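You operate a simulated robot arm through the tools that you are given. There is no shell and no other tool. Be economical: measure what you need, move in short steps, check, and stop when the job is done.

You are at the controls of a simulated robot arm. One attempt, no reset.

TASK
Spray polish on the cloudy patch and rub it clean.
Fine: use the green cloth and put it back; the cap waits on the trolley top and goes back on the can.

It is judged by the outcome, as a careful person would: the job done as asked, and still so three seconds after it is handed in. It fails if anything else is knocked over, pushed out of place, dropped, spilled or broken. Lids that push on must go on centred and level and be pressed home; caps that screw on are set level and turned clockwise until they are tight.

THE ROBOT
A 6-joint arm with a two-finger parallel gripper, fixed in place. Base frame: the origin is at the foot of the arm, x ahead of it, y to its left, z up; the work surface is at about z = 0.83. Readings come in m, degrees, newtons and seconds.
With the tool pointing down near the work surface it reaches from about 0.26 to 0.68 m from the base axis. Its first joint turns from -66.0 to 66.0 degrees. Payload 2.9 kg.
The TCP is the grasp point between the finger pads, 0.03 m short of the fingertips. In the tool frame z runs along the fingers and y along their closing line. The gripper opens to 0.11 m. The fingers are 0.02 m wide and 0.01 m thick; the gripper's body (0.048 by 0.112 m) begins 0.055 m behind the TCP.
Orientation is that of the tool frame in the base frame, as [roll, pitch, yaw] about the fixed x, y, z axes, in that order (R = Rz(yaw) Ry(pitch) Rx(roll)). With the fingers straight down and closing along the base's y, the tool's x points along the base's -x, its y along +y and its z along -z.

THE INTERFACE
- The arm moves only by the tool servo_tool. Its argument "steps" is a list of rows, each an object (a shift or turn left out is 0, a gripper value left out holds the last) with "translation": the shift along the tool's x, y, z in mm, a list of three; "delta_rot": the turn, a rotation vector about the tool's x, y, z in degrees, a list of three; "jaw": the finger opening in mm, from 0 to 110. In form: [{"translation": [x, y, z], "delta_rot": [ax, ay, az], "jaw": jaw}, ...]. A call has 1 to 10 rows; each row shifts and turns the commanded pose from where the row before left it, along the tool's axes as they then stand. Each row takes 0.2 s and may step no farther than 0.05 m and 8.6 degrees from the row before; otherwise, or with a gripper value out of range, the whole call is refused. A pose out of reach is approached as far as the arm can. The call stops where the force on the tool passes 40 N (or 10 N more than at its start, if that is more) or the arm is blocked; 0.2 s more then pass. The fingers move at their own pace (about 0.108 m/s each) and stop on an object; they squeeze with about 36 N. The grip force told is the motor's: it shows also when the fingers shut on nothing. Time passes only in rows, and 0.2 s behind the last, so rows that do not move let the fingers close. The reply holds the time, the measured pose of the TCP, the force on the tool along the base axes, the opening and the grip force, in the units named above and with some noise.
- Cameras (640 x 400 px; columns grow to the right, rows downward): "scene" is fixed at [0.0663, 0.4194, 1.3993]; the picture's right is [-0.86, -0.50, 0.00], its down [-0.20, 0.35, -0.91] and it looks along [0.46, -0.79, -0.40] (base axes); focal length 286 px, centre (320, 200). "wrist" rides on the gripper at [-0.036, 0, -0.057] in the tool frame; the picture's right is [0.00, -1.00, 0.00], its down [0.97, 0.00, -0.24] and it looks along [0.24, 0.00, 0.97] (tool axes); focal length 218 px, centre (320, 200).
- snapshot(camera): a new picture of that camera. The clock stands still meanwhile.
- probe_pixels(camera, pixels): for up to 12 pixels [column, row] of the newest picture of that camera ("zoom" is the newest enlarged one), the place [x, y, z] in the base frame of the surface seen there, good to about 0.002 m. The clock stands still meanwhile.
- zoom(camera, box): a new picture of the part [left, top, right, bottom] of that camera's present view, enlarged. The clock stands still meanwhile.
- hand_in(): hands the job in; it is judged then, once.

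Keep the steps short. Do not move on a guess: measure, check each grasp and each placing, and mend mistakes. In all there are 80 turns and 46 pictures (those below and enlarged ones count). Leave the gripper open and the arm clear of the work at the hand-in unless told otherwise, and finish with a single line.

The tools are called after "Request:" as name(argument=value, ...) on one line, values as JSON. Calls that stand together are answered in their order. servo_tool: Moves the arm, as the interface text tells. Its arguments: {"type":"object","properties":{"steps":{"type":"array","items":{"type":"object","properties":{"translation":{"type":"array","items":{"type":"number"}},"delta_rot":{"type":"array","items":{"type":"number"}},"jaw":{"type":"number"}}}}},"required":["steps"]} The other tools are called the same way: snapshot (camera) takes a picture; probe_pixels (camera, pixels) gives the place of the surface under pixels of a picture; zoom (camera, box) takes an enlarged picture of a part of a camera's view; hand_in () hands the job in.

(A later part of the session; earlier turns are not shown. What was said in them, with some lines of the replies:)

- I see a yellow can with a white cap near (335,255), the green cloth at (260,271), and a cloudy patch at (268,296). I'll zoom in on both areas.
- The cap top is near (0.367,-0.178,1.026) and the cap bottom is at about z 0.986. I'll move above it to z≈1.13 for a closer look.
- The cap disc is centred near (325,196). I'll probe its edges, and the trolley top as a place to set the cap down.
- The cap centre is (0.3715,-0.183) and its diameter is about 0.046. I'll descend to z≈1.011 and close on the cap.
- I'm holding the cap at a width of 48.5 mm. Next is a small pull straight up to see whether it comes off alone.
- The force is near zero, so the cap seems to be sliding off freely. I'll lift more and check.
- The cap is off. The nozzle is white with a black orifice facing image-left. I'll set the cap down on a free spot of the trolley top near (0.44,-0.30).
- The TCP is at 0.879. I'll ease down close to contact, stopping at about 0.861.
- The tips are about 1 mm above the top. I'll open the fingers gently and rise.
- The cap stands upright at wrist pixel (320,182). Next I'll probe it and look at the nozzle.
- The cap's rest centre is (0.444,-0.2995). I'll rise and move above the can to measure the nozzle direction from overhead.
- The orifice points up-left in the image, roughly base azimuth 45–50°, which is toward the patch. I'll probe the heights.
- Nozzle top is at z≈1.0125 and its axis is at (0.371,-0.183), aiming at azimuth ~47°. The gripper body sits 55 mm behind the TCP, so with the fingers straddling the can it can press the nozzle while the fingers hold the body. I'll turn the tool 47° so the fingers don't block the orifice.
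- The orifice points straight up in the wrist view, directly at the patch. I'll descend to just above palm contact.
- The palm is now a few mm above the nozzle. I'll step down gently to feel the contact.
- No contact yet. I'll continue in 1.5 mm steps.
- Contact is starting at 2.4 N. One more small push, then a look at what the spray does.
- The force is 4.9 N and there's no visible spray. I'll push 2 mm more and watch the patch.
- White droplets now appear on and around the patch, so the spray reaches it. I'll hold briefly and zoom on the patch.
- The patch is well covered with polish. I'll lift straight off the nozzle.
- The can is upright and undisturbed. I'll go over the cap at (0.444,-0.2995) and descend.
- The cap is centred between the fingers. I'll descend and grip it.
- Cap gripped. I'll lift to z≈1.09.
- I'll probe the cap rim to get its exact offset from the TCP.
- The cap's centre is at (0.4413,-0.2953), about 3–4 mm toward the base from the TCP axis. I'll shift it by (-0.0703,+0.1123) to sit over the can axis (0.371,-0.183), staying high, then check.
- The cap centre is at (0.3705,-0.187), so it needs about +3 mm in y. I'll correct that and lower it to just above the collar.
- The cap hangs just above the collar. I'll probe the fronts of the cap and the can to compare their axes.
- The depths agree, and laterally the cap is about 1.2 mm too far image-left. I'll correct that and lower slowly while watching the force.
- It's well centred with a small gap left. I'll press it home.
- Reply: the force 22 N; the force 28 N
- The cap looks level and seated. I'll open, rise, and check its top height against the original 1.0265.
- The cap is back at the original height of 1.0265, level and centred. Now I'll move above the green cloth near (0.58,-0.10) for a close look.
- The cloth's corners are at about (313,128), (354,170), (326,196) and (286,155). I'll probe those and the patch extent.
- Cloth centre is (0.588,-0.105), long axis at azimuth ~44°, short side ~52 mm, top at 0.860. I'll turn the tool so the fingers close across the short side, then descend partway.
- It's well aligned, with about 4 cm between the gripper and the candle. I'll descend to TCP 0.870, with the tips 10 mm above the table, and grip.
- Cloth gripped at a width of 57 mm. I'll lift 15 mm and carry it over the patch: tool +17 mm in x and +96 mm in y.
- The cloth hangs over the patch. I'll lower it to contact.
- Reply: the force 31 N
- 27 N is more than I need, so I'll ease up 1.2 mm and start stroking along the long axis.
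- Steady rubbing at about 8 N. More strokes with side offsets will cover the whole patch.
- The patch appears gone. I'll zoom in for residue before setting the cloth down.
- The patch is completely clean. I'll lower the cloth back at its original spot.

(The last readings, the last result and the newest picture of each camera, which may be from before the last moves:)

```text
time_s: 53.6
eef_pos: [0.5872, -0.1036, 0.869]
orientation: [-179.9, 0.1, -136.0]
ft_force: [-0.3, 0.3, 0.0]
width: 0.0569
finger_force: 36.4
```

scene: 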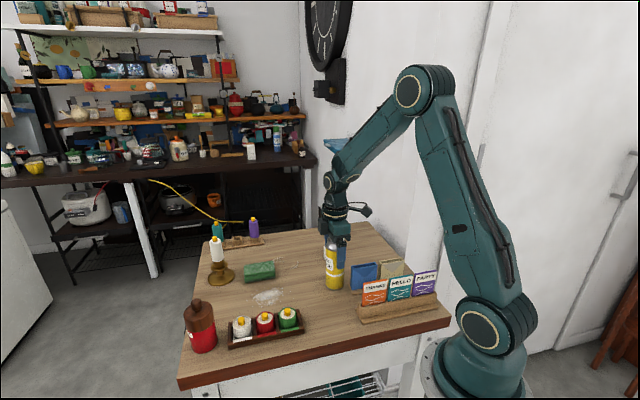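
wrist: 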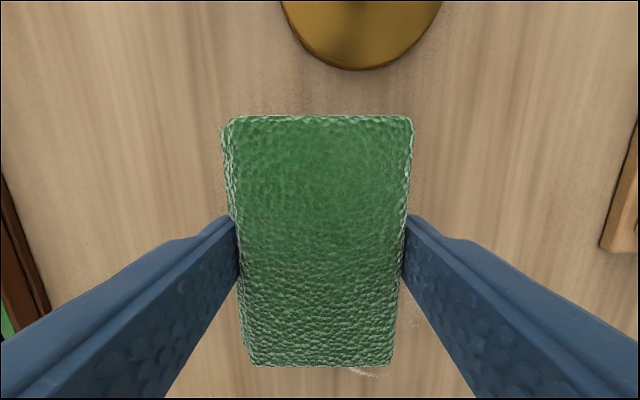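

It's at the original height, about touching. I'll release it and rise straight up.

Request:
servo_tool(steps=[{"translation": [0, 0, 0.7], "jaw": 62}, {"jaw": 85}, {}, {"translation": [0, 0, -20]}, {"translation": [0, 0, -45]}, {"translation": [0, 0, -45]}, {"translation": [0, 0, -45]}, {"translation": [0, 0, -45]}, {"translation": [0, 0, -45]}, {}])

Request:
snapshot(camera="wrist")

Request:
probe_pixels(camera="wrist", pixels=[[320, 170]])

Request:
snapshot(camera="scene")

```text
time_s: 55.8
eef_pos: [0.5859, -0.1017, 1.1132]
orientation: [-179.9, 0.1, -136.0]
ft_force: [-0.9, -0.2, 0.1]
width: 0.0849
finger_force: 0.0
```

```text
8 pictures are left
```

wrist: 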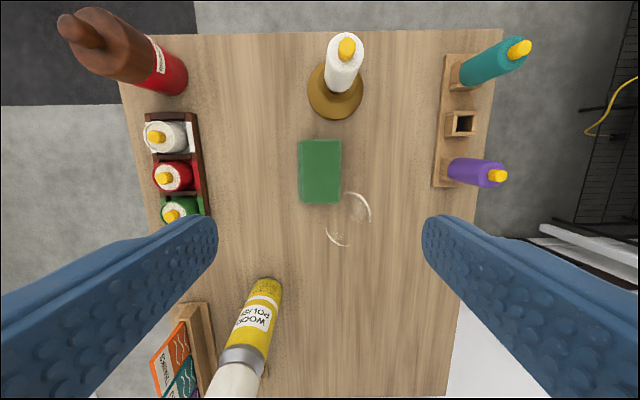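

```text
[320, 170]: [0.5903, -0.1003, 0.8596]
```

```text
7 pictures are left
```

scene: 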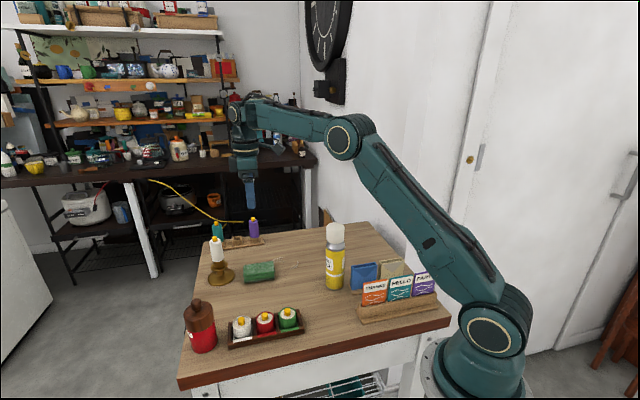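

The cloth is back in its place, the patch is clean, the can is capped, and nothing else has moved. I'll raise the arm and open the gripper fully.

Request:
servo_tool(steps=[{"translation": [0, 0, -40], "jaw": 110}, {"translation": [0, 0, -30]}, {}, {}])

Request:
hand_in()

```text
time_s: 56.8
eef_pos: [0.585, -0.0994, 1.1835]
orientation: [-179.9, 0.1, -136.1]
ft_force: [-0.1, -0.1, 0.6]
width: 0.1096
finger_force: 0.0
```

```text
The job is handed in.
```

I sprayed the cloudy patch and rubbed it clean, put the green cloth back in its place, and pressed the cap back onto the can; the job is handed in.
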